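You operate a simulated robot arm through the tools that you are given. There is no shell and no other tool. Be economical: measure what you need, move in short steps, check, and stop when the job is done.

You run a simulated robot arm. Do the job below in one go: nothing can be reset, and whatever is moved stays where it is left.

## Task
Unclamp the pad frame and lay its cloth and pad on the bench.
Fine: both knobs right out, both bars slid back.
Where things are to end (x, y in the base frame): release cloth within 6 cm of [49, 68]; silicone pad within 6 cm of [65, 49].
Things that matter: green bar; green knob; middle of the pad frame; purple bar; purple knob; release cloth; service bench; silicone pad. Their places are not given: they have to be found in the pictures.

The check looks at the end state, three seconds after you hand in, the way a careful person would. Anything else that was tipped, shoved, dropped, spilled or broken makes it a failure. Flat cloth is picked up by pressing the open fingertips on it (5 to 10 N) and closing them slowly along it; thin cloth reads only 2 to 8 mm in the jaws.

## Robot
A 6-joint arm with a two-finger gripper, fixed in place. Base frame: the origin is at the foot of the arm, x ahead of it, y to its left, z up. Lengths are in cm, angles in rad, forces in N, time in s.
It reaches about 129.8 cm from its shoulder. Its first joint turns from -2.601 to 2.601 rad. Payload 1.57 kg.
Tool frame: the origin (TCP) lies between the finger pads and is the grasp point; the fingertips stand 2.1 cm ahead of it; z points along the fingers, y is the line along which they close. The gripper opens to 7 cm. The gripper's body begins 5 cm behind the TCP.
Orientation is that of the tool frame in the base frame, as a unit quaternion [x, y, z, w]. With the fingers straight down and closing along the base's y, the tool's x points along the base's -x, its y along +y and its z along -z.

## Interface
- The arm moves only by the tool move_arm. Its arguments are lists of equal length, an entry for each row: "hand": the opening, from 0 (shut) to 1 (fully open); "delta_pos": the shift along the base's x, y, z in cm, a list of three; "delta_rot": the turn, a rotation vector about the base's x, y, z in rad, a list of three. In form: {"hand": [hand, ...], "delta_pos": [[dx, dy, dz], ...], "delta_rot": [[rx, ry, rz], ...]}. A call has 1 to 8 rows; each row shifts and turns the commanded pose from where the row before left it. Rows are played at 5 a second. More than 5 cm and 0.15 rad between two rows, or a gripper value outside its range, and nothing of the call is played. A pose out of reach is approached as far as the arm can. The call stops where the force on the tool passes 40 N (or 10 N more than at its start, if that is more) or the arm is blocked; 0.2 s more then pass. The fingers move at their own pace and stop on an object; they squeeze with about 30 N. The grip force told is the motor's: it shows also when the fingers shut on nothing. Time passes only in rows, and 0.2 s behind the last, so rows that do not move let the fingers close. It gives the time, the measured TCP pose, the force on the tool (base axes), the opening and the grip force at its end, in the units of the frame above (readings bear some noise), with the torque about the TCP (base axes, N m) and any sound that the robot's microphone picked up.
- Cameras (640 x 400 px; columns grow to the right, rows downward): "scene" is fixed at [39.54, -50.43, 146.72]; the picture's right is [0.99, -0.14, 0.00], its down [-0.06, -0.46, -0.88] and it looks along [0.12, 0.87, -0.47] (base axes); focal length 351 px, centre (320, 200). "wrist" rides on the gripper at [7.9, 0.4, -8.1] in the tool frame; the picture's right is [-0.05, 1.00, 0.00], its down [-0.67, -0.04, -0.74] and it looks along [-0.74, -0.04, 0.67] (tool axes); focal length 256 px, centre (320, 200).
- camera(camera): a new picture of that camera. It takes no simulated time.
- raise_lower(by): slides the trunk up (or, below 0, down) by that many cm; the arm rides with it, the base frame stays. It gives what a move gives, with no picture.
- pixel_to_xyz(camera, pixels): for up to 12 pixels [column, row] of the newest picture of that camera ("zoom" is the newest enlarged one), the place [x, y, z] in the base frame of the surface seen there, good to about 0.3 cm, but the place of the scene camera against the robot may be out by one fixed shift of up to 1.2 cm in any direction. It takes no simulated time.
- enlarge(camera, box): a new picture of the part [left, top, right, bottom] of that camera's present view, enlarged. It takes no simulated time.
- sign_off(): hands the job in; it is judged then, once.

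Keep the steps short. Do not move on a guess: measure, check each grasp and each placing, and mend mistakes. In all there are 80 turns and 38 pictures (those below and enlarged ones count). Leave the gripper open and the arm clear of the work at the hand-in unless told otherwise, and finish with a single line.

The tools are called after "Request:" as name(argument=value, ...) on one line, values as JSON. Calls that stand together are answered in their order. move_arm: Moves the arm, as the interface text tells. Its arguments: {"type":"object","properties":{"hand":{"type":"array"},"delta_pos":{"type":"array"},"delta_rot":{"type":"array"}},"required":["hand","delta_pos","delta_rot"]} The other tools are called the same way: raise_lower (by) slides the trunk up or down; camera (camera) takes a picture; pixel_to_xyz (camera, pixels) gives the place of the surface under pixels of a picture; enlarge (camera, box) takes an enlarged picture of a part of a camera's view; sign_off () hands the job in.

At the start:

```text
t: 0.0
tcp_pos: [61.98, 26.8, 118.6]
orientation: [0.0, 1.0, -0.001, 0.0]
ft_force: [-0.2, -0.6, 1.0]
ft_torque: [0.01, -0.01, -0.01]
opening: 7.0
grip_force: 0.1
trunk travel left (down, up): [-86.8, 10.2]
```

scene: 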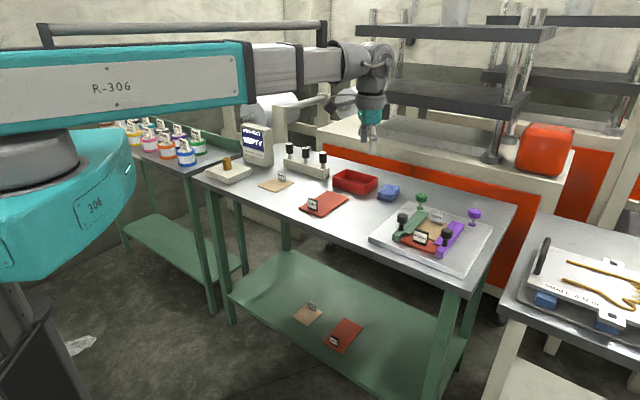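
wrist: 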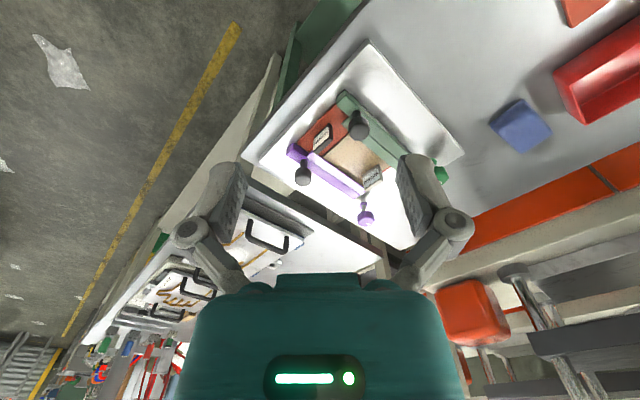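

I see the pad frame at about (430,235) in the scene picture, with green and purple parts. I'll enlarge it.

Request:
enlarge(camera="scene", box=[360, 170, 520, 270])

Request:
enlarge(camera="wrist", box=[240, 40, 480, 240])

```text
4.00 times, centred on (440, 220) of scene
```

zoom: 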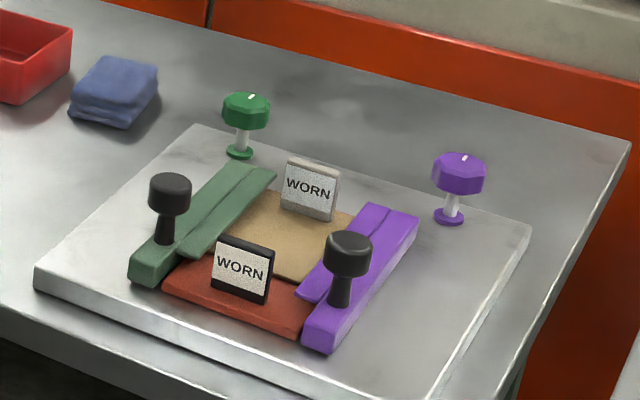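

```text
2.00 times, centred on (360, 140) of wrist
```

zoom: 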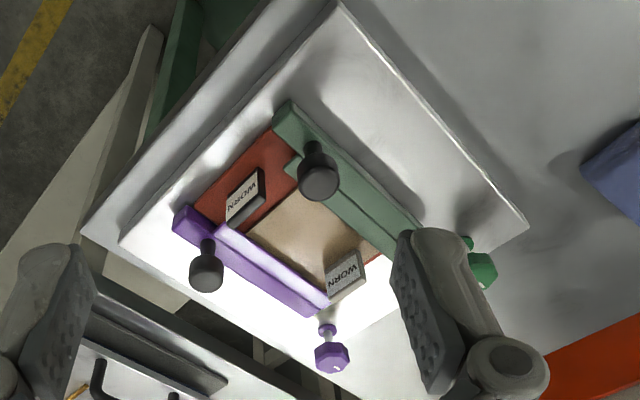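

I'll measure the main parts in both views: knob tops, collars, handles, bars and plate.

Request:
pixel_to_xyz(camera="scene", pixels=[[421.5, 195], [475, 210.5], [419.7, 208.2], [472, 224.2], [402.5, 215], [447, 230], [400.5, 231], [445, 246.2], [433, 225], [413, 244], [470, 260], [408, 205]])

Request:
pixel_to_xyz(camera="zoom", pixels=[[485, 270], [331, 358], [467, 243], [327, 330], [318, 184], [206, 278], [284, 112], [183, 215], [400, 222], [310, 308], [300, 230], [245, 170]])

```text
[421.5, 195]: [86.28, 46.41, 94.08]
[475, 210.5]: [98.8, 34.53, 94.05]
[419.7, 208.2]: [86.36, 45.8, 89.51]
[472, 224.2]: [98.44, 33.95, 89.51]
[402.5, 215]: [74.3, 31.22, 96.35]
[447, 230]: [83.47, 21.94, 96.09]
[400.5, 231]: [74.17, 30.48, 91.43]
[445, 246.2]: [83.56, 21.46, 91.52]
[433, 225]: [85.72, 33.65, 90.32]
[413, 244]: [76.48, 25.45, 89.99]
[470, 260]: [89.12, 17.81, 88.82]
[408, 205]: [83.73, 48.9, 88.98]
```

```text
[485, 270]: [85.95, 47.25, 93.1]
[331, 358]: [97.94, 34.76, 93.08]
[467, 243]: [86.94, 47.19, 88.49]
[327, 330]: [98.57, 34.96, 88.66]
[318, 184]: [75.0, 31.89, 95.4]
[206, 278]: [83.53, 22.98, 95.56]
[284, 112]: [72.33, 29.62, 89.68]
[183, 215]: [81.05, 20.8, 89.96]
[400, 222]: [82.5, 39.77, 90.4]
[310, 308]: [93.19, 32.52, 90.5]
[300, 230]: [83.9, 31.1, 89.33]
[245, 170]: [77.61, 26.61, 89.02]
```

Both views agree: the frame is turned 45 degrees, bars along (0.7, 0.7). The plate is at z about 88. I'll turn the hand to face along the bars and come closer for a look.

Request:
move_arm(hand=[1, 1, 1, 1, 1, 1, 1], delta_pos=[[1.9, -0.85, -2.7], [1.9, -0.85, -2.7], [1.9, -0.85, -2.7], [1.9, -0.85, -2.7], [1.9, -0.85, -2.7], [1.9, -0.85, -2.7], [0, 0, 0]], delta_rot=[[0, 0, 0.131], [0, 0, 0.131], [0, 0, 0.131], [0, 0, 0.131], [0, 0, 0.131], [0, 0, 0.13], [0, 0, 0]])

Request:
camera(camera="wrist")

```text
t: 1.6
tcp_pos: [73.37, 21.77, 118.74]
orientation: [-0.383, 0.924, 0.0, 0.0]
ft_force: [0.9, 0.9, 0.4]
ft_torque: [0.0, 0.02, -0.03]
opening: 6.98
grip_force: 0.0
out of reach, approached as far as the arm can: row 1, 2, 3, 4, 5, 6
trunk travel left (down, up): [-86.8, 10.2]
```

```text
33 pictures are left
```

wrist: 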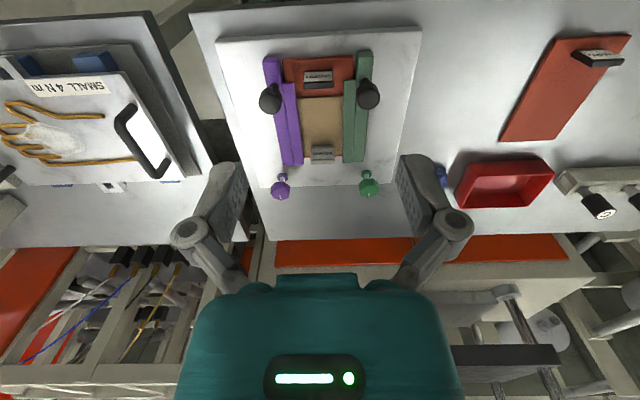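

The arm could not go lower at this trunk height (z stayed 118.7). I'll lower the trunk 16 cm.

Request:
raise_lower(by=-16)

Request:
camera(camera="wrist")

```text
t: 3.4
tcp_pos: [73.31, 21.82, 102.53]
orientation: [-0.382, 0.924, 0.0, 0.001]
ft_force: [0.4, 0.2, 0.1]
ft_torque: [-0.03, -0.06, 0.0]
opening: 6.99
grip_force: 0.0
trunk travel left (down, up): [-70.8, 26.2]
```

```text
32 pictures are left
```

wrist: 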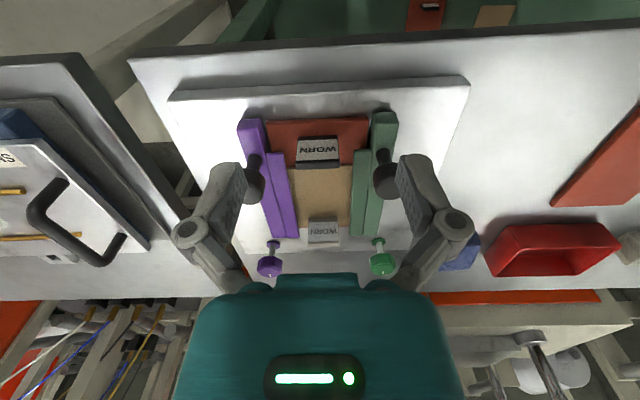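

Request:
enlarge(camera="wrist", box=[220, 90, 420, 290])

```text
2.00 times, centred on (320, 190) of wrist
```

zoom: 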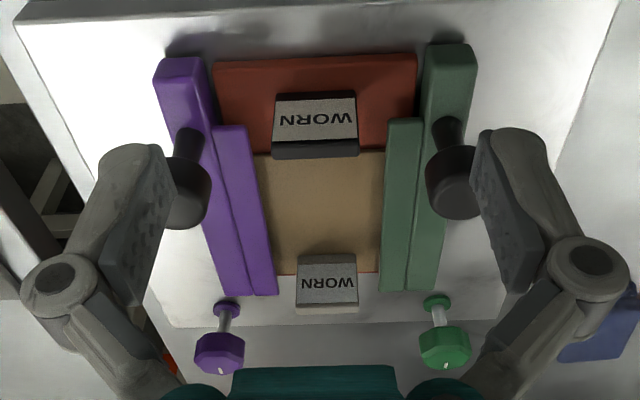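

The lips of both bars cover the edges of cloth and pad; the octagonal knobs with white ticks stand beyond the far ends. Measuring with this closer view.

Request:
pixel_to_xyz(camera="zoom", pixels=[[220, 363], [446, 357], [227, 305], [436, 300], [188, 195], [453, 185], [218, 352], [445, 346], [180, 68], [450, 58], [328, 295], [317, 140]])

Request:
pixel_to_xyz(camera="zoom", pixels=[[265, 293], [390, 288], [230, 128], [403, 122], [320, 210], [250, 75], [400, 265], [430, 265], [130, 40], [90, 30], [340, 265], [300, 100]])

```text
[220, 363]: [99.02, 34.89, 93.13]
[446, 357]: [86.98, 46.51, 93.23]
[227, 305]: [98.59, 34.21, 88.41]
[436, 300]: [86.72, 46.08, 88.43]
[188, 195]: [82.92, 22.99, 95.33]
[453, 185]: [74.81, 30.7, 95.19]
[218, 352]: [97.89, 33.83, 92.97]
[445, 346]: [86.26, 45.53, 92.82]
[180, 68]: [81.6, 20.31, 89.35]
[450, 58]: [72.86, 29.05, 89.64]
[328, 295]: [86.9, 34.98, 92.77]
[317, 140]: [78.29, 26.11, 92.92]
```

```text
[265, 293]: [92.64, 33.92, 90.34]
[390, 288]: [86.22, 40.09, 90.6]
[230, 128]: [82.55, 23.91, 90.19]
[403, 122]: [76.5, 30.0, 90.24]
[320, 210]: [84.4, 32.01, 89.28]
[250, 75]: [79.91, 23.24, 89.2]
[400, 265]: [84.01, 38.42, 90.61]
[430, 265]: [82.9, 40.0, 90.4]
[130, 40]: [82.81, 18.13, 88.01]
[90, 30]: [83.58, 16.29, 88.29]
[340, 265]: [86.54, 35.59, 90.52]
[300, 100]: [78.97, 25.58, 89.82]
```

Knob tops are at z about 93.1, with the green axis near (86.7, 46.2) and the purple near (98.5, 34.4). Next I'll go above the green knob, staying high.

Request:
move_arm(hand=[1, 1, 1, 1, 1, 1, 1], delta_pos=[[2.23, 4.07, 0], [2.23, 4.07, 0], [2.23, 4.07, 0], [2.23, 4.07, 0], [2.23, 4.06, 0], [2.23, 4.06, 0], [0, 0, -1]], delta_rot=[[0, 0, 0], [0, 0, 0], [0, 0, 0], [0, 0, 0], [0, 0, 0], [0, 0, 0], [0, 0, 0]])

```text
t: 5.0
tcp_pos: [86.72, 46.71, 102.63]
orientation: [-0.382, 0.924, 0.0, 0.0]
ft_force: [-0.8, -0.3, 0.4]
ft_torque: [0.0, 0.0, 0.02]
opening: 6.99
grip_force: 0.0
out of reach, approached as far as the arm can: row 7
trunk travel left (down, up): [-70.8, 26.2]
```

The arm's lower limit follows the trunk. I'll lift the arm 14 cm, then lower the trunk 18 cm to get working room below.

Request:
move_arm(hand=[1, 1, 1, 1, 1], delta_pos=[[0, 0, 3], [0, 0, 4], [0, 0, 4], [0, 0, 4], [0, 0, 0]], delta_rot=[[0, 0, 0], [0, 0, 0], [0, 0, 0], [0, 0, 0], [0, 0, 0]])

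Request:
raise_lower(by=-18)

Request:
camera(camera="wrist")

Request:
camera(camera="scene")

```text
t: 6.2
tcp_pos: [86.68, 46.59, 102.67]
orientation: [-0.383, 0.924, -0.001, -0.001]
ft_force: [0.2, -0.3, 0.5]
ft_torque: [-0.01, -0.01, -0.04]
opening: 6.99
grip_force: 0.0
out of reach, approached as far as the arm can: row 1, 2, 3, 4
trunk travel left (down, up): [-70.8, 26.2]
```

```text
t: 7.7
tcp_pos: [86.55, 46.38, 89.1]
orientation: [-0.383, 0.924, 0.001, 0.002]
ft_force: [-5.8, -3.4, 32.8]
ft_torque: [0.04, 0.27, 0.07]
opening: 7.0
grip_force: 21.1
trunk travel left (down, up): [-56.8, 40.2]
stopped: the force on the tool passed its limit at 143 N (the readings are from after the stop); the commanded pose is now the measured one
```

```text
30 pictures are left
```

wrist: 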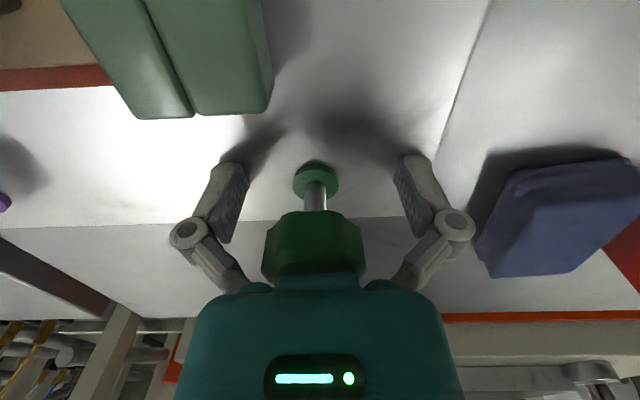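

```text
29 pictures are left
```

scene: 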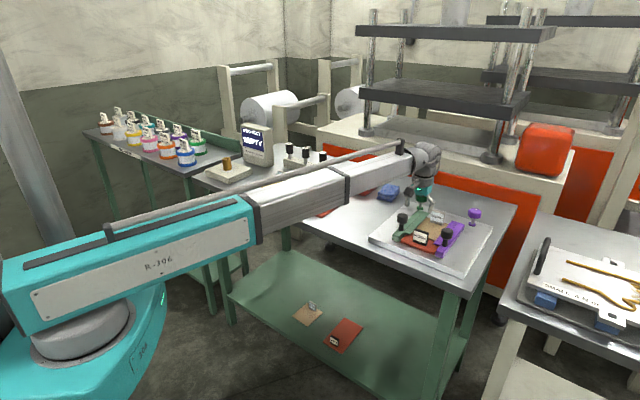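

The arm alone cannot change height in this posture; the trunk has to do it. I should not have chained those two calls: the hand came down around the green knob and pressed at 143 N before stopping. I'll raise the trunk 2.5 cm to relieve it and check the parts.

Request:
raise_lower(by=2.5)

Request:
enlarge(camera="scene", box=[360, 170, 520, 270])

Request:
enlarge(camera="wrist", box=[160, 100, 480, 300])

```text
t: 8.4
tcp_pos: [86.79, 46.72, 91.18]
orientation: [-0.383, 0.924, 0.0, 0.002]
ft_force: [0.7, -0.3, 0.1]
ft_torque: [-0.03, 0.01, 0.0]
opening: 7.0
grip_force: 0.0
trunk travel left (down, up): [-59.3, 37.7]
```

```text
4.00 times, centred on (440, 220) of scene
```

zoom: 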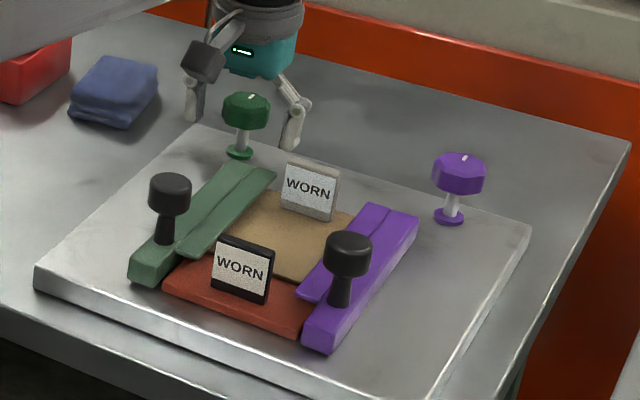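

```text
2.00 times, centred on (320, 200) of wrist
```

zoom: 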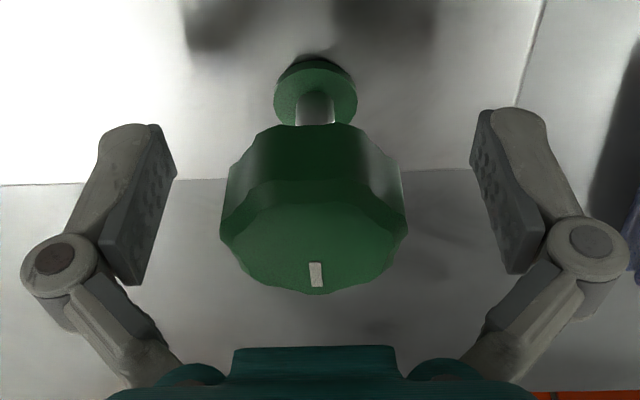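

Nothing looks shifted or damaged. The knob sits between the fingers, tick at (316,274). Measuring its height and centre.

Request:
pixel_to_xyz(camera="zoom", pixels=[[315, 212], [314, 286], [226, 240], [402, 240], [312, 245], [310, 140], [275, 95], [357, 95], [316, 110], [140, 265], [520, 255], [60, 250]])

```text
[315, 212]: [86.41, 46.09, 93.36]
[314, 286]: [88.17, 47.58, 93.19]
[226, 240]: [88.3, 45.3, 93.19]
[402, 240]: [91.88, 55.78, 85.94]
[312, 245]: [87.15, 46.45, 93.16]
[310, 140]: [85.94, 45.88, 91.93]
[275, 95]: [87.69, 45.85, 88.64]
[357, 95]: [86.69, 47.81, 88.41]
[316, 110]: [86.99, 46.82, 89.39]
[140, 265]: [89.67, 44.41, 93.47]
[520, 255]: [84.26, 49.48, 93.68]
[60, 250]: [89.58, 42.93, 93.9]
```

The knob centre is near (87.1, 46.6), its body between z 91.2 and 93.2. I'll raise slightly, centre, and close on it.

Request:
raise_lower(by=0.8)

Request:
move_arm(hand=[1, 0, 0, 0, 0], delta_pos=[[0.3, 0, 0], [0, 0, 0], [0, 0, 0], [0, 0, 0], [0, 0, 0]], delta_rot=[[0, 0, 0], [0, 0, 0], [0, 0, 0], [0, 0, 0], [0, 0, 0]])

```text
t: 8.9
tcp_pos: [86.91, 46.73, 91.94]
orientation: [-0.383, 0.924, 0.001, 0.002]
ft_force: [0.9, 0.0, -0.1]
ft_torque: [0.0, -0.02, 0.04]
opening: 7.0
grip_force: 0.1
trunk travel left (down, up): [-60.1, 36.9]
```

```text
t: 10.1
tcp_pos: [87.1, 46.73, 92.04]
orientation: [-0.383, 0.924, 0.0, 0.003]
ft_force: [-1.9, 5.0, 3.1]
ft_torque: [0.1, 0.05, 0.01]
opening: 3.66
grip_force: 31.5
trunk travel left (down, up): [-60.1, 36.9]
```

The fingers hold the knob: opening 3.66, grip 31 N. I'll try a small counter-clockwise turn (0.36 rad) and read the torque.

Request:
move_arm(hand=[0, 0, 0, 0], delta_pos=[[0, 0, 0], [0, 0, 0], [0, 0, 0], [0, 0, 0]], delta_rot=[[0, 0, 0.12], [0, 0, 0.12], [0, 0, 0.12], [0, 0, 0]])

```text
t: 11.1
tcp_pos: [87.05, 46.64, 91.97]
orientation: [-0.542, 0.84, 0.001, 0.003]
ft_force: [-3.1, 5.8, 3.9]
ft_torque: [0.03, 0.05, 0.11]
opening: 3.66
grip_force: 31.0
trunk travel left (down, up): [-60.1, 36.9]
```

It turns easily (0.11 N m, opening unchanged). I'll keep turning by another 0.96 rad and watch the height.

Request:
move_arm(hand=[0, 0, 0, 0, 0, 0, 0, 0], delta_pos=[[0, 0, 0], [0, 0, 0], [0, 0, 0], [0, 0, 0], [0, 0, 0], [0, 0, 0], [0, 0, 0], [0, 0, 0]], delta_rot=[[0, 0, 0.14], [0, 0, 0.14], [0, 0, 0.14], [0, 0, 0.14], [0, 0, 0.14], [0, 0, 0.14], [0, 0, 0.14], [0, 0, 0]])

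Request:
enlarge(camera="scene", box=[360, 170, 520, 270])

```text
t: 12.9
tcp_pos: [87.24, 46.72, 91.98]
orientation: [0.874, -0.485, -0.001, -0.003]
ft_force: [21.9, 9.4, 22.2]
ft_torque: [0.15, -0.13, 0.0]
opening: 3.64
grip_force: 31.8
trunk travel left (down, up): [-60.1, 36.9]
```

```text
4.00 times, centred on (440, 220) of scene
```

zoom: 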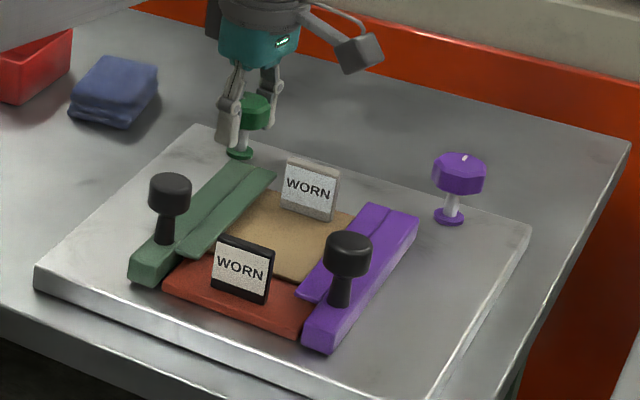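

Now there is an upward push on the tool (22 N): the knob seems to rise as it unscrews. I'll let the trunk rise 0.4 cm and read again.

Request:
raise_lower(by=0.4)

```text
t: 13.5
tcp_pos: [87.32, 46.73, 92.16]
orientation: [0.874, -0.487, -0.003, -0.001]
ft_force: [12.8, 4.1, -9.4]
ft_torque: [-0.09, -0.29, -0.03]
opening: 3.62
grip_force: 31.6
trunk travel left (down, up): [-60.5, 36.5]
```

The force balances with a 0.25 cm rise, consistent with a thread. I'll turn on another 0.7 rad.

Request:
move_arm(hand=[0, 0, 0, 0, 0, 0], delta_pos=[[0.1, 0, 0], [0, 0, 0], [0, 0, 0], [0, 0, 0], [0, 0, 0], [0, 0, 0]], delta_rot=[[0, 0, 0.14], [0, 0, 0.14], [0, 0, 0.14], [0, 0, 0.14], [0, 0, 0.14], [0, 0, 0]])

```text
t: 14.9
tcp_pos: [87.29, 46.85, 92.38]
orientation: [0.988, -0.156, -0.002, 0.0]
ft_force: [5.7, 6.8, -2.2]
ft_torque: [0.08, 0.04, -0.45]
opening: 3.67
grip_force: 32.5
trunk travel left (down, up): [-60.5, 36.5]
```

The torque now reads -0.45 N m, maybe an end stop. I'll look at the knob and continue with a small turn.

Request:
move_arm(hand=[0, 0, 0], delta_pos=[[0, 0, 0], [0, 0, 0], [0, 0, 0]], delta_rot=[[0, 0, 0.1], [0, 0, 0.1], [0, 0, 0]])

Request:
camera(camera="wrist")

```text
t: 15.7
tcp_pos: [87.35, 46.86, 92.34]
orientation: [0.998, -0.058, -0.003, -0.001]
ft_force: [5.8, 11.1, -0.2]
ft_torque: [0.12, -0.02, -0.46]
opening: 3.6
grip_force: 31.7
trunk travel left (down, up): [-60.5, 36.5]
```

```text
25 pictures are left
```

wrist: 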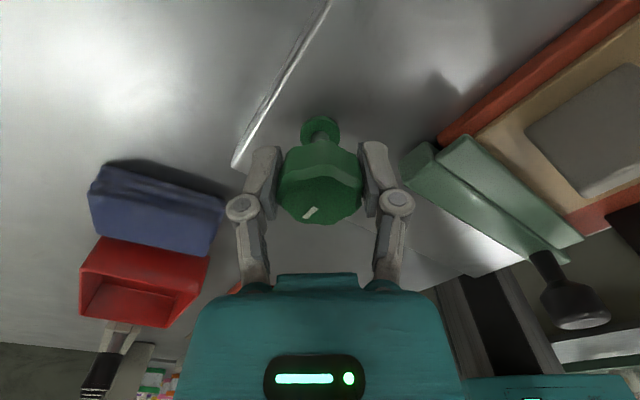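

The tick now lags the hand, so the knob hit a stop after about 1.9 rad. It may be a turn-then-pull lock, so I'll back off the twist a little and lift gently.

Request:
move_arm(hand=[0, 0], delta_pos=[[0, 0, 0], [0, 0, 0]], delta_rot=[[0, 0, -0.08], [0, 0, 0]])

Request:
raise_lower(by=0.6)

```text
t: 16.3
tcp_pos: [87.34, 46.83, 92.35]
orientation: [0.995, -0.098, -0.003, 0.0]
ft_force: [10.3, 10.9, 1.4]
ft_torque: [0.15, 0.01, 0.0]
opening: 3.57
grip_force: 31.6
trunk travel left (down, up): [-60.5, 36.5]
```

```text
t: 16.8
tcp_pos: [87.31, 46.86, 92.63]
orientation: [0.995, -0.097, -0.005, 0.002]
ft_force: [-4.5, 2.2, -36.8]
ft_torque: [0.07, -0.05, 0.03]
opening: 3.59
grip_force: 32.5
trunk travel left (down, up): [-61.1, 35.9]
```

A 37 N pull does not lift it further, so it's a threaded knob at its end stop. I'll relieve the pull, open, and rise to look.

Request:
raise_lower(by=-0.5)

Request:
move_arm(hand=[1, 1, 1, 1], delta_pos=[[0, 0, 0], [0, 0, 0], [0, 0, 0], [0, 0, 0]], delta_rot=[[0, 0, 0], [0, 0, 0], [0, 0, 0], [0, 0, 0]])

Request:
enlarge(camera="wrist", box=[220, 90, 420, 290])

```text
t: 17.4
tcp_pos: [87.33, 46.76, 92.49]
orientation: [0.995, -0.097, -0.002, -0.001]
ft_force: [9.3, 7.7, 6.9]
ft_torque: [0.13, 0.32, -0.04]
opening: 3.6
grip_force: 32.4
trunk travel left (down, up): [-60.6, 36.4]
```

```text
t: 18.4
tcp_pos: [87.23, 46.73, 92.36]
orientation: [0.995, -0.098, -0.002, -0.001]
ft_force: [-0.2, -0.5, -0.7]
ft_torque: [0.02, 0.02, -0.01]
opening: 6.96
grip_force: 0.0
trunk travel left (down, up): [-60.6, 36.4]
```

```text
2.00 times, centred on (320, 190) of wrist
```

zoom: 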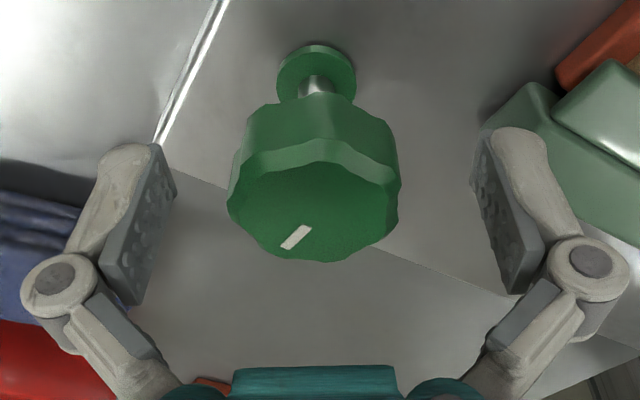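

Request:
pixel_to_xyz(camera="zoom", pixels=[[300, 235], [320, 200], [320, 255], [360, 230], [316, 120], [310, 60], [260, 200], [375, 205], [200, 300], [190, 30]])

Request:
enlarge(camera="scene", box=[380, 180, 500, 255])

```text
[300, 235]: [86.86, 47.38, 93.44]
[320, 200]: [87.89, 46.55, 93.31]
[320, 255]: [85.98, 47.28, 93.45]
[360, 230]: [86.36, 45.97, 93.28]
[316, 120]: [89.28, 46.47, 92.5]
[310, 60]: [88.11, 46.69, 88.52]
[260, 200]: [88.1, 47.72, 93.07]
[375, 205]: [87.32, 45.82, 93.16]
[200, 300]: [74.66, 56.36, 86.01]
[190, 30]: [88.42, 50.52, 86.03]
```

```text
5.33 times, centred on (440, 218) of scene
```

zoom: 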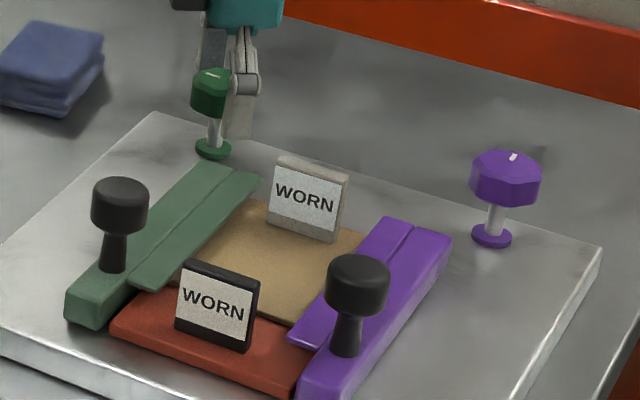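

The tick shows the knob turned about 90° while the hand slipped past it. I'll turn the open hand back to line up with the flats, regrasp, and test the stop again.

Request:
move_arm(hand=[1, 1, 1, 1, 0, 0, 0, 0], delta_pos=[[-0.1, -0.1, 0], [0, 0, 0], [0, 0, 0], [0, 0, 0], [0, 0, 0], [0, 0, 0], [0, 0, 0], [0, 0, 0]], delta_rot=[[0, 0, -0.14], [0, 0, -0.14], [0, 0, -0.14], [0, 0, -0.13], [0, 0, 0], [0, 0, 0], [0, 0, 0], [0, 0, 0]])

Request:
move_arm(hand=[0, 0, 0, 0], delta_pos=[[0, 0, 0], [0, 0, 0], [0, 0, 0], [0, 0, 0]], delta_rot=[[0, 0, 0.06], [0, 0, 0.06], [0, 0, 0.06], [0, 0, 0]])

```text
t: 20.2
tcp_pos: [87.32, 46.88, 92.35]
orientation: [0.932, -0.364, -0.001, -0.003]
ft_force: [20.5, 17.5, 17.0]
ft_torque: [0.31, -0.02, 0.0]
opening: 3.65
grip_force: 31.5
trunk travel left (down, up): [-60.6, 36.4]
```

```text
t: 21.2
tcp_pos: [87.27, 46.8, 92.33]
orientation: [0.96, -0.279, 0.0, -0.003]
ft_force: [23.6, 18.7, 14.2]
ft_torque: [0.22, -0.18, -0.36]
opening: 3.62
grip_force: 31.9
trunk travel left (down, up): [-60.6, 36.4]
```

There is a clear stop (0.36 N m after 0.18 rad), plus an upward push of 14 N. I'll centre the hand and follow upward with the turn held.

Request:
move_arm(hand=[0, 0], delta_pos=[[0.2, 0.2, 0], [0, 0, 0]], delta_rot=[[0, 0, 0], [0, 0, 0]])

Request:
raise_lower(by=0.8)

```text
t: 21.8
tcp_pos: [87.41, 46.69, 92.39]
orientation: [0.961, -0.278, -0.002, 0.0]
ft_force: [11.0, 2.7, 4.0]
ft_torque: [-0.13, -0.75, -0.1]
opening: 3.61
grip_force: 32.5
trunk travel left (down, up): [-60.6, 36.4]
```

```text
t: 22.3
tcp_pos: [87.47, 46.77, 92.86]
orientation: [0.96, -0.279, -0.005, 0.002]
ft_force: [1.5, -1.3, -26.3]
ft_torque: [0.18, 0.18, 0.03]
opening: 3.6
grip_force: 32.4
trunk travel left (down, up): [-61.4, 35.6]
stopped: the force on the tool passed its limit at 64 N (the readings are from after the stop); the commanded pose is now the measured one
```

A 64 N pull did not lift it out, so the knob is at the end of its thread. Letting go, and rising with the trunk to clear the handles before testing the green bar.

Request:
move_arm(hand=[1, 1, 1, 1], delta_pos=[[0, 0, 0], [0, 0, 0], [0, 0, 0], [0, 0, 0]], delta_rot=[[0, 0, 0], [0, 0, 0], [0, 0, 0], [0, 0, 0]])

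Request:
raise_lower(by=6.5)

Request:
enlarge(camera="scene", box=[380, 180, 500, 255])

```text
t: 23.3
tcp_pos: [87.16, 46.8, 93.28]
orientation: [0.96, -0.279, -0.003, 0.001]
ft_force: [-0.3, 0.1, -0.1]
ft_torque: [-0.02, -0.01, 0.02]
opening: 6.99
grip_force: 0.0
trunk travel left (down, up): [-61.4, 35.6]
```

```text
t: 24.4
tcp_pos: [87.17, 46.68, 99.72]
orientation: [0.96, -0.279, -0.004, 0.001]
ft_force: [-0.4, -0.2, 0.0]
ft_torque: [0.0, 0.0, -0.03]
opening: 6.98
grip_force: 0.1
trunk travel left (down, up): [-67.9, 29.1]
```

```text
5.33 times, centred on (440, 218) of scene
```

zoom: 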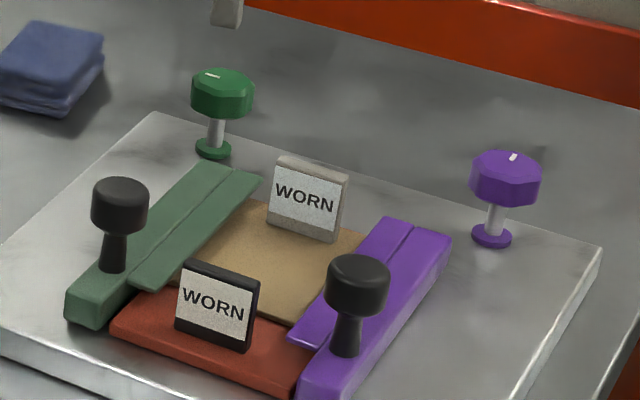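

The green tick has turned 90° and points left; the purple one is unturned. Next the hand goes above the green handle at about (74.7, 31.6), with the fingers set to close along the bar.

Request:
move_arm(hand=[1, 1, 1, 1, 1], delta_pos=[[-3.12, -3.78, 0], [-3.12, -3.78, 0], [-3.12, -3.77, 0], [-3.12, -3.77, 0], [0, 0, 0]], delta_rot=[[0, 0, -0.055], [0, 0, -0.055], [0, 0, -0.055], [0, 0, -0.055], [0, 0, 0]])

Request:
camera(camera="wrist")

```text
t: 25.6
tcp_pos: [75.04, 31.2, 99.84]
orientation: [0.923, -0.384, -0.004, 0.001]
ft_force: [0.6, -0.4, -0.6]
ft_torque: [0.01, 0.02, 0.01]
opening: 7.01
grip_force: 0.0
trunk travel left (down, up): [-67.9, 29.1]
```

```text
21 pictures are left
```

wrist: 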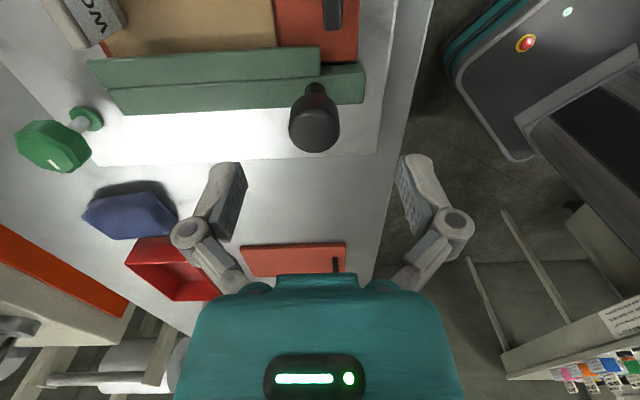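

Request:
pixel_to_xyz(camera="wrist", pixels=[[316, 130], [316, 148], [292, 132], [336, 132], [316, 112], [315, 92], [350, 85], [120, 105], [110, 62], [300, 58], [40, 30], [230, 130]])

```text
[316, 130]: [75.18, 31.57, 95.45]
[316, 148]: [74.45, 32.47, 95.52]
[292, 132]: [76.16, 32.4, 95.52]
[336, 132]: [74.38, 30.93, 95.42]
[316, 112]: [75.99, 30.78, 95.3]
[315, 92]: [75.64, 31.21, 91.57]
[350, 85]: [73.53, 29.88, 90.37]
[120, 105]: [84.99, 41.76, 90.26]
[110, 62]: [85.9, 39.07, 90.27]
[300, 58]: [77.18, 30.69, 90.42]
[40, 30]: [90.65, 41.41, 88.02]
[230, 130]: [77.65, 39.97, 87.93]
```

The handle centre is (75.2, 31.6), top z 95.5. I'll line up, lower 5.3 cm, and close.

Request:
move_arm(hand=[1, 1], delta_pos=[[0.15, 0.4, 0], [0, 0, 0]], delta_rot=[[0, 0, 0], [0, 0, 0]])

Request:
raise_lower(by=-5.3)

Request:
move_arm(hand=[0, 0, 0, 0, 0], delta_pos=[[0, 0, 0], [0, 0, 0], [0, 0, 0], [0, 0, 0], [0, 0, 0]], delta_rot=[[0, 0, 0], [0, 0, 0], [0, 0, 0], [0, 0, 0], [0, 0, 0]])

```text
t: 26.2
tcp_pos: [75.11, 31.76, 99.67]
orientation: [0.924, -0.383, -0.004, 0.0]
ft_force: [-0.5, -0.6, -0.2]
ft_torque: [0.01, 0.0, -0.03]
opening: 6.99
grip_force: 0.0
trunk travel left (down, up): [-67.9, 29.1]
```

```text
t: 27.1
tcp_pos: [75.17, 31.7, 94.48]
orientation: [0.924, -0.383, -0.004, 0.0]
ft_force: [-0.6, -0.3, -0.5]
ft_torque: [-0.03, -0.04, 0.02]
opening: 7.02
grip_force: 0.0
trunk travel left (down, up): [-62.6, 34.4]
```

```text
t: 28.3
tcp_pos: [74.99, 31.81, 94.51]
orientation: [0.924, -0.382, -0.004, 0.001]
ft_force: [-4.3, -4.5, 1.8]
ft_torque: [-0.12, 0.0, 0.0]
opening: 2.87
grip_force: 32.0
trunk travel left (down, up): [-62.6, 34.4]
```

The handle is gripped (2.87 cm). I'll try sliding it outward, away from the pad along (-0.7, +0.7), in small steps.

Request:
move_arm(hand=[0, 0, 0, 0], delta_pos=[[-0.25, 0.25, 0], [-0.25, 0.25, 0], [-0.25, 0.25, 0], [0, 0, 0]], delta_rot=[[0, 0, 0], [0, 0, 0], [0, 0, 0], [0, 0, 0]])

```text
t: 29.3
tcp_pos: [74.4, 32.43, 94.5]
orientation: [0.923, -0.384, -0.004, 0.0]
ft_force: [-5.8, -6.9, -0.9]
ft_torque: [-0.12, -0.03, 0.03]
opening: 2.9
grip_force: 31.9
trunk travel left (down, up): [-62.6, 34.4]
```

It moves 0.9 cm outward with almost no resistance. I'll continue outward.

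Request:
move_arm(hand=[0, 0, 0, 0, 0, 0], delta_pos=[[-0.35, 0.35, 0], [-0.35, 0.35, 0], [-0.35, 0.35, 0], [-0.35, 0.35, 0], [-0.35, 0.35, 0], [0, 0, 0]], delta_rot=[[0, 0, 0], [0, 0, 0], [0, 0, 0], [0, 0, 0], [0, 0, 0], [0, 0, 0]])

Request:
enlarge(camera="scene", box=[360, 170, 520, 270])

```text
t: 30.7
tcp_pos: [72.72, 34.06, 94.41]
orientation: [0.924, -0.383, -0.004, 0.0]
ft_force: [-2.8, -4.7, 1.5]
ft_torque: [0.02, 0.0, 0.05]
opening: 2.87
grip_force: 32.2
trunk travel left (down, up): [-62.6, 34.4]
```

```text
4.00 times, centred on (440, 220) of scene
```

zoom: 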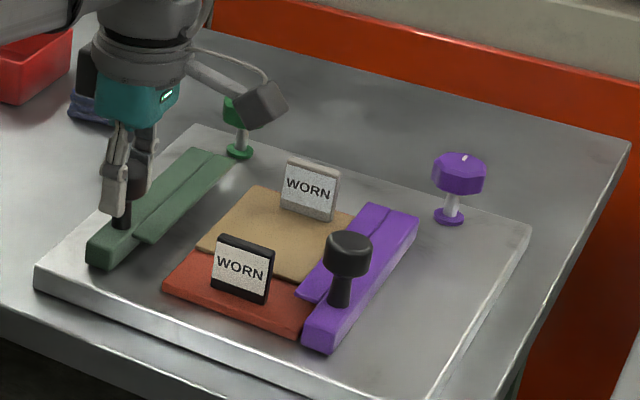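

The bar is free and slides straight; both sheets are clear on that side. I'll carry on gently to feel for a stop.

Request:
move_arm(hand=[0, 0, 0, 0, 0], delta_pos=[[-0.2, 0.2, 0], [-0.2, 0.2, 0], [-0.2, 0.2, 0], [-0.2, 0.2, 0], [0, 0, 0]], delta_rot=[[0, 0, 0], [0, 0, 0], [0, 0, 0], [0, 0, 0], [0, 0, 0]])

```text
t: 31.9
tcp_pos: [71.73, 35.16, 94.54]
orientation: [0.924, -0.382, -0.003, 0.0]
ft_force: [-8.1, -8.3, -2.7]
ft_torque: [-0.17, -0.02, 0.01]
opening: 2.87
grip_force: 31.8
trunk travel left (down, up): [-62.6, 34.4]
```

No stop felt yet at 4.7 cm. I'll check how near the bar is to the plate edge before going further.

Request:
enlarge(camera="scene", box=[360, 170, 520, 270])

```text
4.00 times, centred on (440, 220) of scene
```

zoom: 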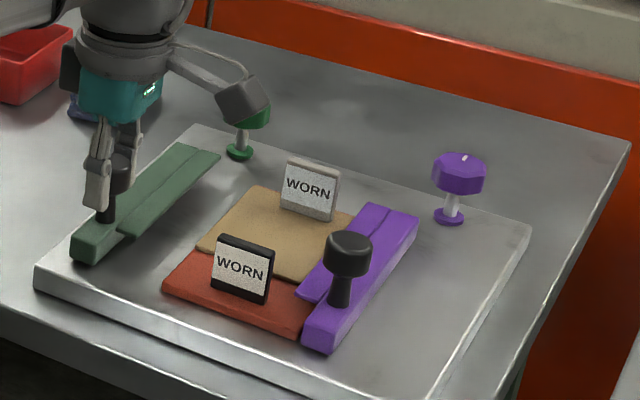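

Request:
move_arm(hand=[0, 0, 0, 0, 0, 0], delta_pos=[[-0.15, 0.15, 0], [-0.15, 0.15, 0], [-0.15, 0.15, 0], [-0.15, 0.15, 0], [-0.15, 0.15, 0], [0, 0, 0]], delta_rot=[[0, 0, 0], [0, 0, 0], [0, 0, 0], [0, 0, 0], [0, 0, 0], [0, 0, 0]])

```text
t: 33.3
tcp_pos: [71.42, 35.45, 94.51]
orientation: [0.924, -0.384, -0.001, 0.001]
ft_force: [14.8, -29.7, 2.0]
ft_torque: [-0.26, -0.11, 0.03]
opening: 2.91
grip_force: 31.7
trunk travel left (down, up): [-62.6, 34.4]
```

The stop is reached at about 5 cm of slide (31 N). I'll ease off, open, and rise.

Request:
move_arm(hand=[0, 1, 1, 1, 1], delta_pos=[[0.25, -0.25, 0], [0, 0, 0], [0, 0, 0], [0, 0, 0], [0, 0, 0]], delta_rot=[[0, 0, 0], [0, 0, 0], [0, 0, 0], [0, 0, 0], [0, 0, 0]])

Request:
raise_lower(by=5.5)

```text
t: 34.5
tcp_pos: [71.44, 35.4, 94.45]
orientation: [0.924, -0.383, -0.004, 0.0]
ft_force: [0.3, 0.6, 0.3]
ft_torque: [-0.01, 0.05, 0.01]
opening: 6.98
grip_force: 0.0
trunk travel left (down, up): [-62.6, 34.4]
```

```text
t: 35.5
tcp_pos: [71.52, 35.46, 100.05]
orientation: [0.924, -0.383, -0.004, 0.0]
ft_force: [0.1, 0.0, 0.0]
ft_torque: [-0.02, 0.02, 0.05]
opening: 7.0
grip_force: 0.0
trunk travel left (down, up): [-68.1, 28.9]
```

Hand is at z 100, clear of the handles. Next to the purple knob near (99.1, 35.0), turning the hand back 90°.

Request:
move_arm(hand=[1, 1, 1, 1, 1, 1, 1, 1], delta_pos=[[3.4, -0.05, 0], [3.4, -0.05, 0], [3.4, -0.05, 0], [3.4, -0.05, 0], [3.4, -0.05, 0], [3.4, -0.05, 0], [3.4, -0.05, 0], [3.4, -0.05, 0]], delta_rot=[[0, 0, -0.145], [0, 0, -0.145], [0, 0, -0.145], [0, 0, -0.145], [0, 0, -0.145], [0, 0, -0.145], [0, 0, -0.145], [0, 0, -0.145]])

Request:
move_arm(hand=[1, 1, 1, 1], delta_pos=[[0.4, -0.06, 0], [0, 0, 0], [0, 0, 0], [0, 0, 0]], delta_rot=[[0, 0, -0.137], [0, 0, -0.137], [0, 0, -0.137], [0, 0, 0]])

Request:
camera(camera="wrist")

```text
t: 37.3
tcp_pos: [98.55, 34.77, 99.86]
orientation: [-0.562, 0.827, 0.003, 0.002]
ft_force: [0.0, -0.3, 0.5]
ft_torque: [0.03, 0.0, -0.03]
opening: 7.01
grip_force: 0.1
trunk travel left (down, up): [-68.1, 28.9]
```

```text
t: 38.3
tcp_pos: [98.96, 35.07, 99.9]
orientation: [-0.381, 0.925, 0.002, 0.002]
ft_force: [0.3, 0.4, 0.0]
ft_torque: [0.0, 0.0, 0.02]
opening: 7.05
grip_force: 0.1
trunk travel left (down, up): [-68.1, 28.9]
```

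```text
18 pictures are left
```

wrist: 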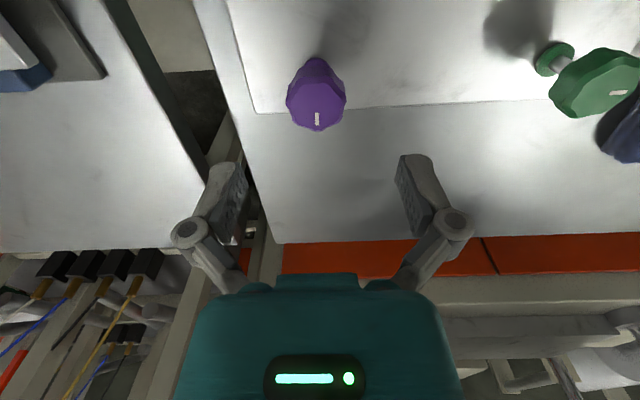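

Request:
pixel_to_xyz(camera="wrist", pixels=[[316, 105], [317, 128], [316, 90], [292, 108], [340, 108]])

Request:
raise_lower(by=-7.8)

```text
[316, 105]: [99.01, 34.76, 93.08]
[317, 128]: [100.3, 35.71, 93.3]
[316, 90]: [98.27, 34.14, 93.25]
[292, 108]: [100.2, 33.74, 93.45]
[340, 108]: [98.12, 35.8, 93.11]
```

```text
t: 39.4
tcp_pos: [98.98, 34.96, 92.19]
orientation: [-0.381, 0.924, 0.004, 0.002]
ft_force: [-0.5, -0.1, -0.4]
ft_torque: [0.01, 0.02, 0.03]
opening: 7.02
grip_force: 0.0
trunk travel left (down, up): [-60.3, 36.7]
```

Centre is about (99.2, 34.85). I'll nudge, close, then turn counter-clockwise.

Request:
move_arm(hand=[1, 0, 0, 0, 0], delta_pos=[[0.2, -0.1, 0], [0, 0, 0], [0, 0, 0], [0, 0, 0], [0, 0, 0]], delta_rot=[[0, 0, 0], [0, 0, 0], [0, 0, 0], [0, 0, 0], [0, 0, 0]])

Request:
move_arm(hand=[0, 0, 0, 0, 0, 0], delta_pos=[[0, 0, 0], [0, 0, 0], [0, 0, 0], [0, 0, 0], [0, 0, 0], [0, 0, 0]], delta_rot=[[0, 0, 0.13], [0, 0, 0.13], [0, 0, 0.13], [0, 0, 0.13], [0, 0, 0.13], [0, 0, 0]])

```text
t: 40.6
tcp_pos: [99.11, 34.82, 92.09]
orientation: [-0.382, 0.924, 0.003, 0.003]
ft_force: [1.9, 0.9, 3.5]
ft_torque: [-0.04, -0.03, 0.0]
opening: 3.67
grip_force: 31.8
trunk travel left (down, up): [-60.3, 36.7]
```

```text
t: 42.0
tcp_pos: [99.24, 34.8, 92.19]
orientation: [-0.658, 0.753, 0.004, 0.002]
ft_force: [-1.8, -2.2, 4.9]
ft_torque: [-0.03, -0.01, 0.03]
opening: 3.65
grip_force: 32.2
trunk travel left (down, up): [-60.3, 36.7]
```

Free turning again. I'll turn 0.9 rad more to complete the quarter turn.

Request:
raise_lower(by=0.15)

Request:
move_arm(hand=[0, 0, 0, 0, 0, 0, 0, 0], delta_pos=[[0, 0, 0], [0, 0, 0], [0, 0, 0], [0, 0, 0], [0, 0, 0], [0, 0, 0], [0, 0, 0], [0, 0, 0]], delta_rot=[[0, 0, 0.14], [0, 0, 0.14], [0, 0, 0.14], [0, 0, 0.14], [0, 0, 0.14], [0, 0, 0.14], [0, 0, 0.14], [0, 0, 0]])

```text
t: 42.5
tcp_pos: [99.12, 34.85, 92.3]
orientation: [-0.658, 0.753, 0.005, 0.001]
ft_force: [-7.7, -4.8, -6.7]
ft_torque: [0.05, -0.13, 0.04]
opening: 3.64
grip_force: 32.5
trunk travel left (down, up): [-60.4, 36.6]
```

```text
t: 44.3
tcp_pos: [99.25, 34.88, 92.16]
orientation: [0.935, -0.355, -0.003, 0.0]
ft_force: [-13.9, -6.8, -7.4]
ft_torque: [0.01, -0.01, -0.42]
opening: 3.65
grip_force: 32.1
trunk travel left (down, up): [-60.4, 36.6]
```

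The stop is reached (0.42 N m at 1.63 rad), the same as the green one. Open, rise, and look.

Request:
move_arm(hand=[1, 1, 1, 1], delta_pos=[[0, 0, 0], [0, 0, 0], [0, 0, 0], [0, 0, 0]], delta_rot=[[0, 0, 0], [0, 0, 0], [0, 0, 0], [0, 0, 0]])

Request:
raise_lower(by=7.6)

Request:
enlarge(camera="scene", box=[380, 180, 500, 255])

```text
t: 45.3
tcp_pos: [99.15, 34.93, 92.23]
orientation: [0.935, -0.356, -0.004, 0.0]
ft_force: [0.1, -0.2, -0.7]
ft_torque: [-0.02, 0.0, 0.0]
opening: 7.0
grip_force: 0.0
trunk travel left (down, up): [-60.4, 36.6]
```

```text
t: 46.5
tcp_pos: [99.18, 34.94, 99.88]
orientation: [0.935, -0.355, -0.004, 0.0]
ft_force: [0.1, 0.2, -0.4]
ft_torque: [0.04, 0.02, 0.0]
opening: 6.99
grip_force: 0.1
trunk travel left (down, up): [-68.0, 29.0]
```

```text
5.33 times, centred on (440, 218) of scene
```

zoom: 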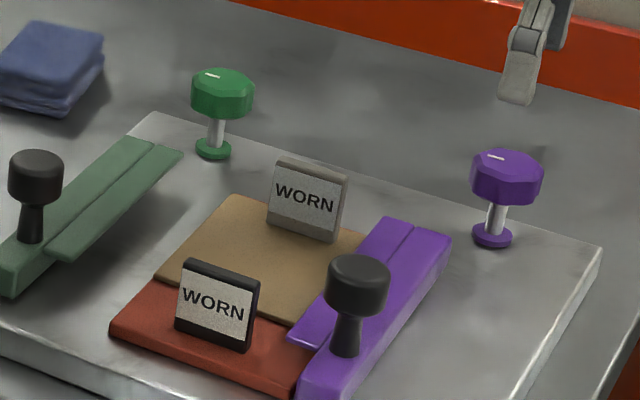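

Both ticks now point the same way. Next the purple handle, near (84.3, 22.4).

Request:
move_arm(hand=[1, 1, 1, 1, 1, 1], delta_pos=[[-3, -2.5, 0], [-3, -2.5, 0], [-3, -2.5, 0], [-3, -2.5, 0], [-2.9, -2.5, 0], [0, 0, 0]], delta_rot=[[0, 0, -0.03], [0, 0, -0.03], [0, 0, 0], [0, 0, 0], [0, 0, 0], [0, 0, 0]])

Request:
camera(camera="wrist")

```text
t: 47.9
tcp_pos: [84.51, 22.21, 99.93]
orientation: [0.924, -0.383, -0.004, 0.0]
ft_force: [0.8, 0.1, 0.4]
ft_torque: [0.01, 0.0, 0.04]
opening: 6.98
grip_force: 0.1
trunk travel left (down, up): [-68.0, 29.0]
```

```text
16 pictures are left
```

wrist: 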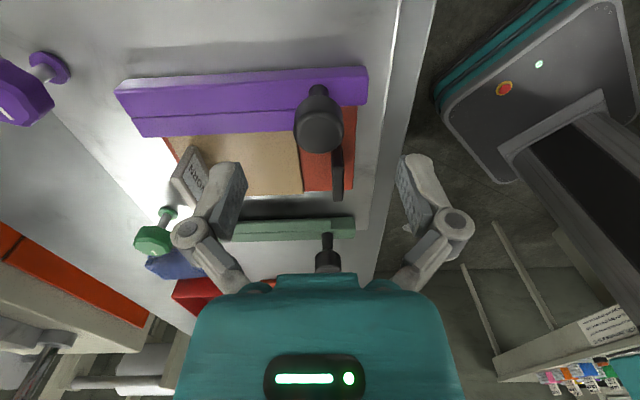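

Request:
pixel_to_xyz(camera="wrist", pixels=[[319, 132], [319, 148], [319, 114], [297, 132], [341, 132], [337, 190], [210, 165]])

```text
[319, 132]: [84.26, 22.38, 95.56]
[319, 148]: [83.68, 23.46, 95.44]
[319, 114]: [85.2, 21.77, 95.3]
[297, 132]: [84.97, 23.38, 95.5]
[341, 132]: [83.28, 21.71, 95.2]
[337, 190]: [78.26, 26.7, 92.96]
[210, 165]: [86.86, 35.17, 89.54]
```

The handle centre is (84.3, 22.5). Line up, lower 5.4 cm, grip, and begin sliding outward (+x, -y).

Request:
move_arm(hand=[1, 1], delta_pos=[[-0.2, 0.25, 0], [0, 0, 0]], delta_rot=[[0, 0, 0], [0, 0, 0]])

Request:
raise_lower(by=-5.4)

Request:
move_arm(hand=[0, 0, 0, 0, 0, 0, 0, 0], delta_pos=[[0, 0, 0], [0, 0, 0], [0, 0, 0], [0, 0, 0], [0, 0, 0], [0.25, -0.25, 0], [0.25, -0.25, 0], [0, 0, 0]], delta_rot=[[0, 0, 0], [0, 0, 0], [0, 0, 0], [0, 0, 0], [0, 0, 0], [0, 0, 0], [0, 0, 0], [0, 0, 0]])

```text
t: 48.5
tcp_pos: [84.18, 22.59, 99.88]
orientation: [0.923, -0.384, -0.003, 0.001]
ft_force: [-0.2, -0.4, 0.2]
ft_torque: [-0.04, -0.01, 0.01]
opening: 7.01
grip_force: 0.1
trunk travel left (down, up): [-68.0, 29.0]
```

```text
t: 49.4
tcp_pos: [84.15, 22.57, 94.47]
orientation: [0.923, -0.384, -0.004, 0.001]
ft_force: [0.5, 0.6, 0.8]
ft_torque: [-0.02, -0.02, 0.01]
opening: 7.03
grip_force: 0.1
trunk travel left (down, up): [-62.6, 34.4]
```

```text
t: 51.2
tcp_pos: [84.75, 22.01, 94.49]
orientation: [0.924, -0.384, -0.003, 0.0]
ft_force: [1.3, 3.3, 7.6]
ft_torque: [0.11, 0.09, -0.01]
opening: 2.89
grip_force: 31.8
trunk travel left (down, up): [-62.6, 34.4]
```

It slides freely. On to about 4.6 cm.

Request:
move_arm(hand=[0, 0, 0, 0, 0, 0, 0, 0], delta_pos=[[0.4, -0.4, 0], [0.4, -0.4, 0], [0.4, -0.4, 0], [0.4, -0.4, 0], [0.4, -0.4, 0], [0.4, -0.4, 0], [0.3, -0.3, 0], [0, 0, 0]], delta_rot=[[0, 0, 0], [0, 0, 0], [0, 0, 0], [0, 0, 0], [0, 0, 0], [0, 0, 0], [0, 0, 0], [0, 0, 0]])

Request:
move_arm(hand=[0, 0, 0, 0, 0], delta_pos=[[0.15, -0.15, 0], [0.15, -0.15, 0], [0.15, -0.15, 0], [0.15, -0.15, 0], [0, 0, 0]], delta_rot=[[0, 0, 0], [0, 0, 0], [0, 0, 0], [0, 0, 0], [0, 0, 0]])

```text
t: 53.0
tcp_pos: [87.42, 19.43, 94.53]
orientation: [0.923, -0.384, -0.004, 0.0]
ft_force: [6.6, 8.2, 11.2]
ft_torque: [0.12, 0.03, 0.0]
opening: 2.88
grip_force: 32.0
trunk travel left (down, up): [-62.6, 34.4]
```

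```text
t: 54.2
tcp_pos: [87.78, 18.96, 94.45]
orientation: [0.924, -0.382, -0.004, 0.0]
ft_force: [-3.5, 25.2, 4.6]
ft_torque: [0.16, -0.02, 0.08]
opening: 2.91
grip_force: 31.7
trunk travel left (down, up): [-62.6, 34.4]
```

The stop is reached at 5.1 cm. Ease, open, rise.

Request:
move_arm(hand=[0, 1, 1, 1, 1], delta_pos=[[-0.2, 0.2, 0], [0, 0, 0], [0, 0, 0], [0, 0, 0], [0, 0, 0]], delta_rot=[[0, 0, 0], [0, 0, 0], [0, 0, 0], [0, 0, 0], [0, 0, 0]])

Request:
raise_lower(by=8)

Request:
enlarge(camera="scene", box=[360, 170, 520, 270])

Request:
enlarge(camera="scene", box=[220, 130, 420, 255])

```text
t: 55.4
tcp_pos: [87.74, 18.83, 94.56]
orientation: [0.923, -0.384, -0.004, 0.0]
ft_force: [0.2, 0.0, -0.7]
ft_torque: [-0.03, -0.01, -0.03]
opening: 6.98
grip_force: 0.1
trunk travel left (down, up): [-62.6, 34.4]
```

```text
t: 56.6
tcp_pos: [87.82, 18.88, 102.53]
orientation: [0.924, -0.383, -0.003, 0.001]
ft_force: [0.1, -0.3, -0.2]
ft_torque: [-0.04, 0.01, -0.01]
opening: 7.01
grip_force: 0.1
trunk travel left (down, up): [-70.6, 26.4]
```

```text
4.00 times, centred on (440, 220) of scene
```

zoom: 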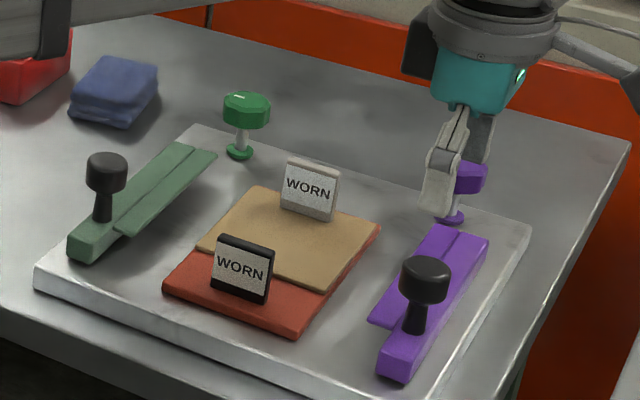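

```text
3.20 times, centred on (320, 192) of scene
```

zoom: 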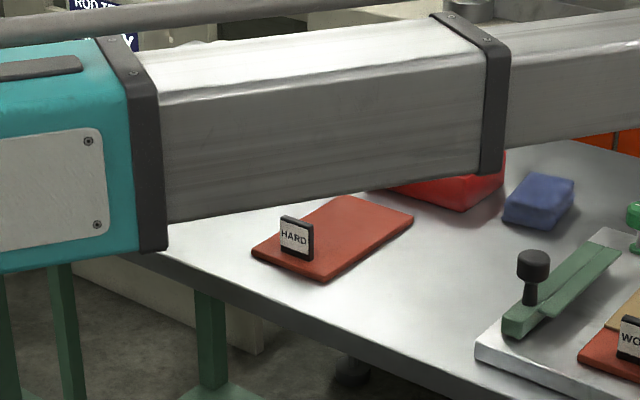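

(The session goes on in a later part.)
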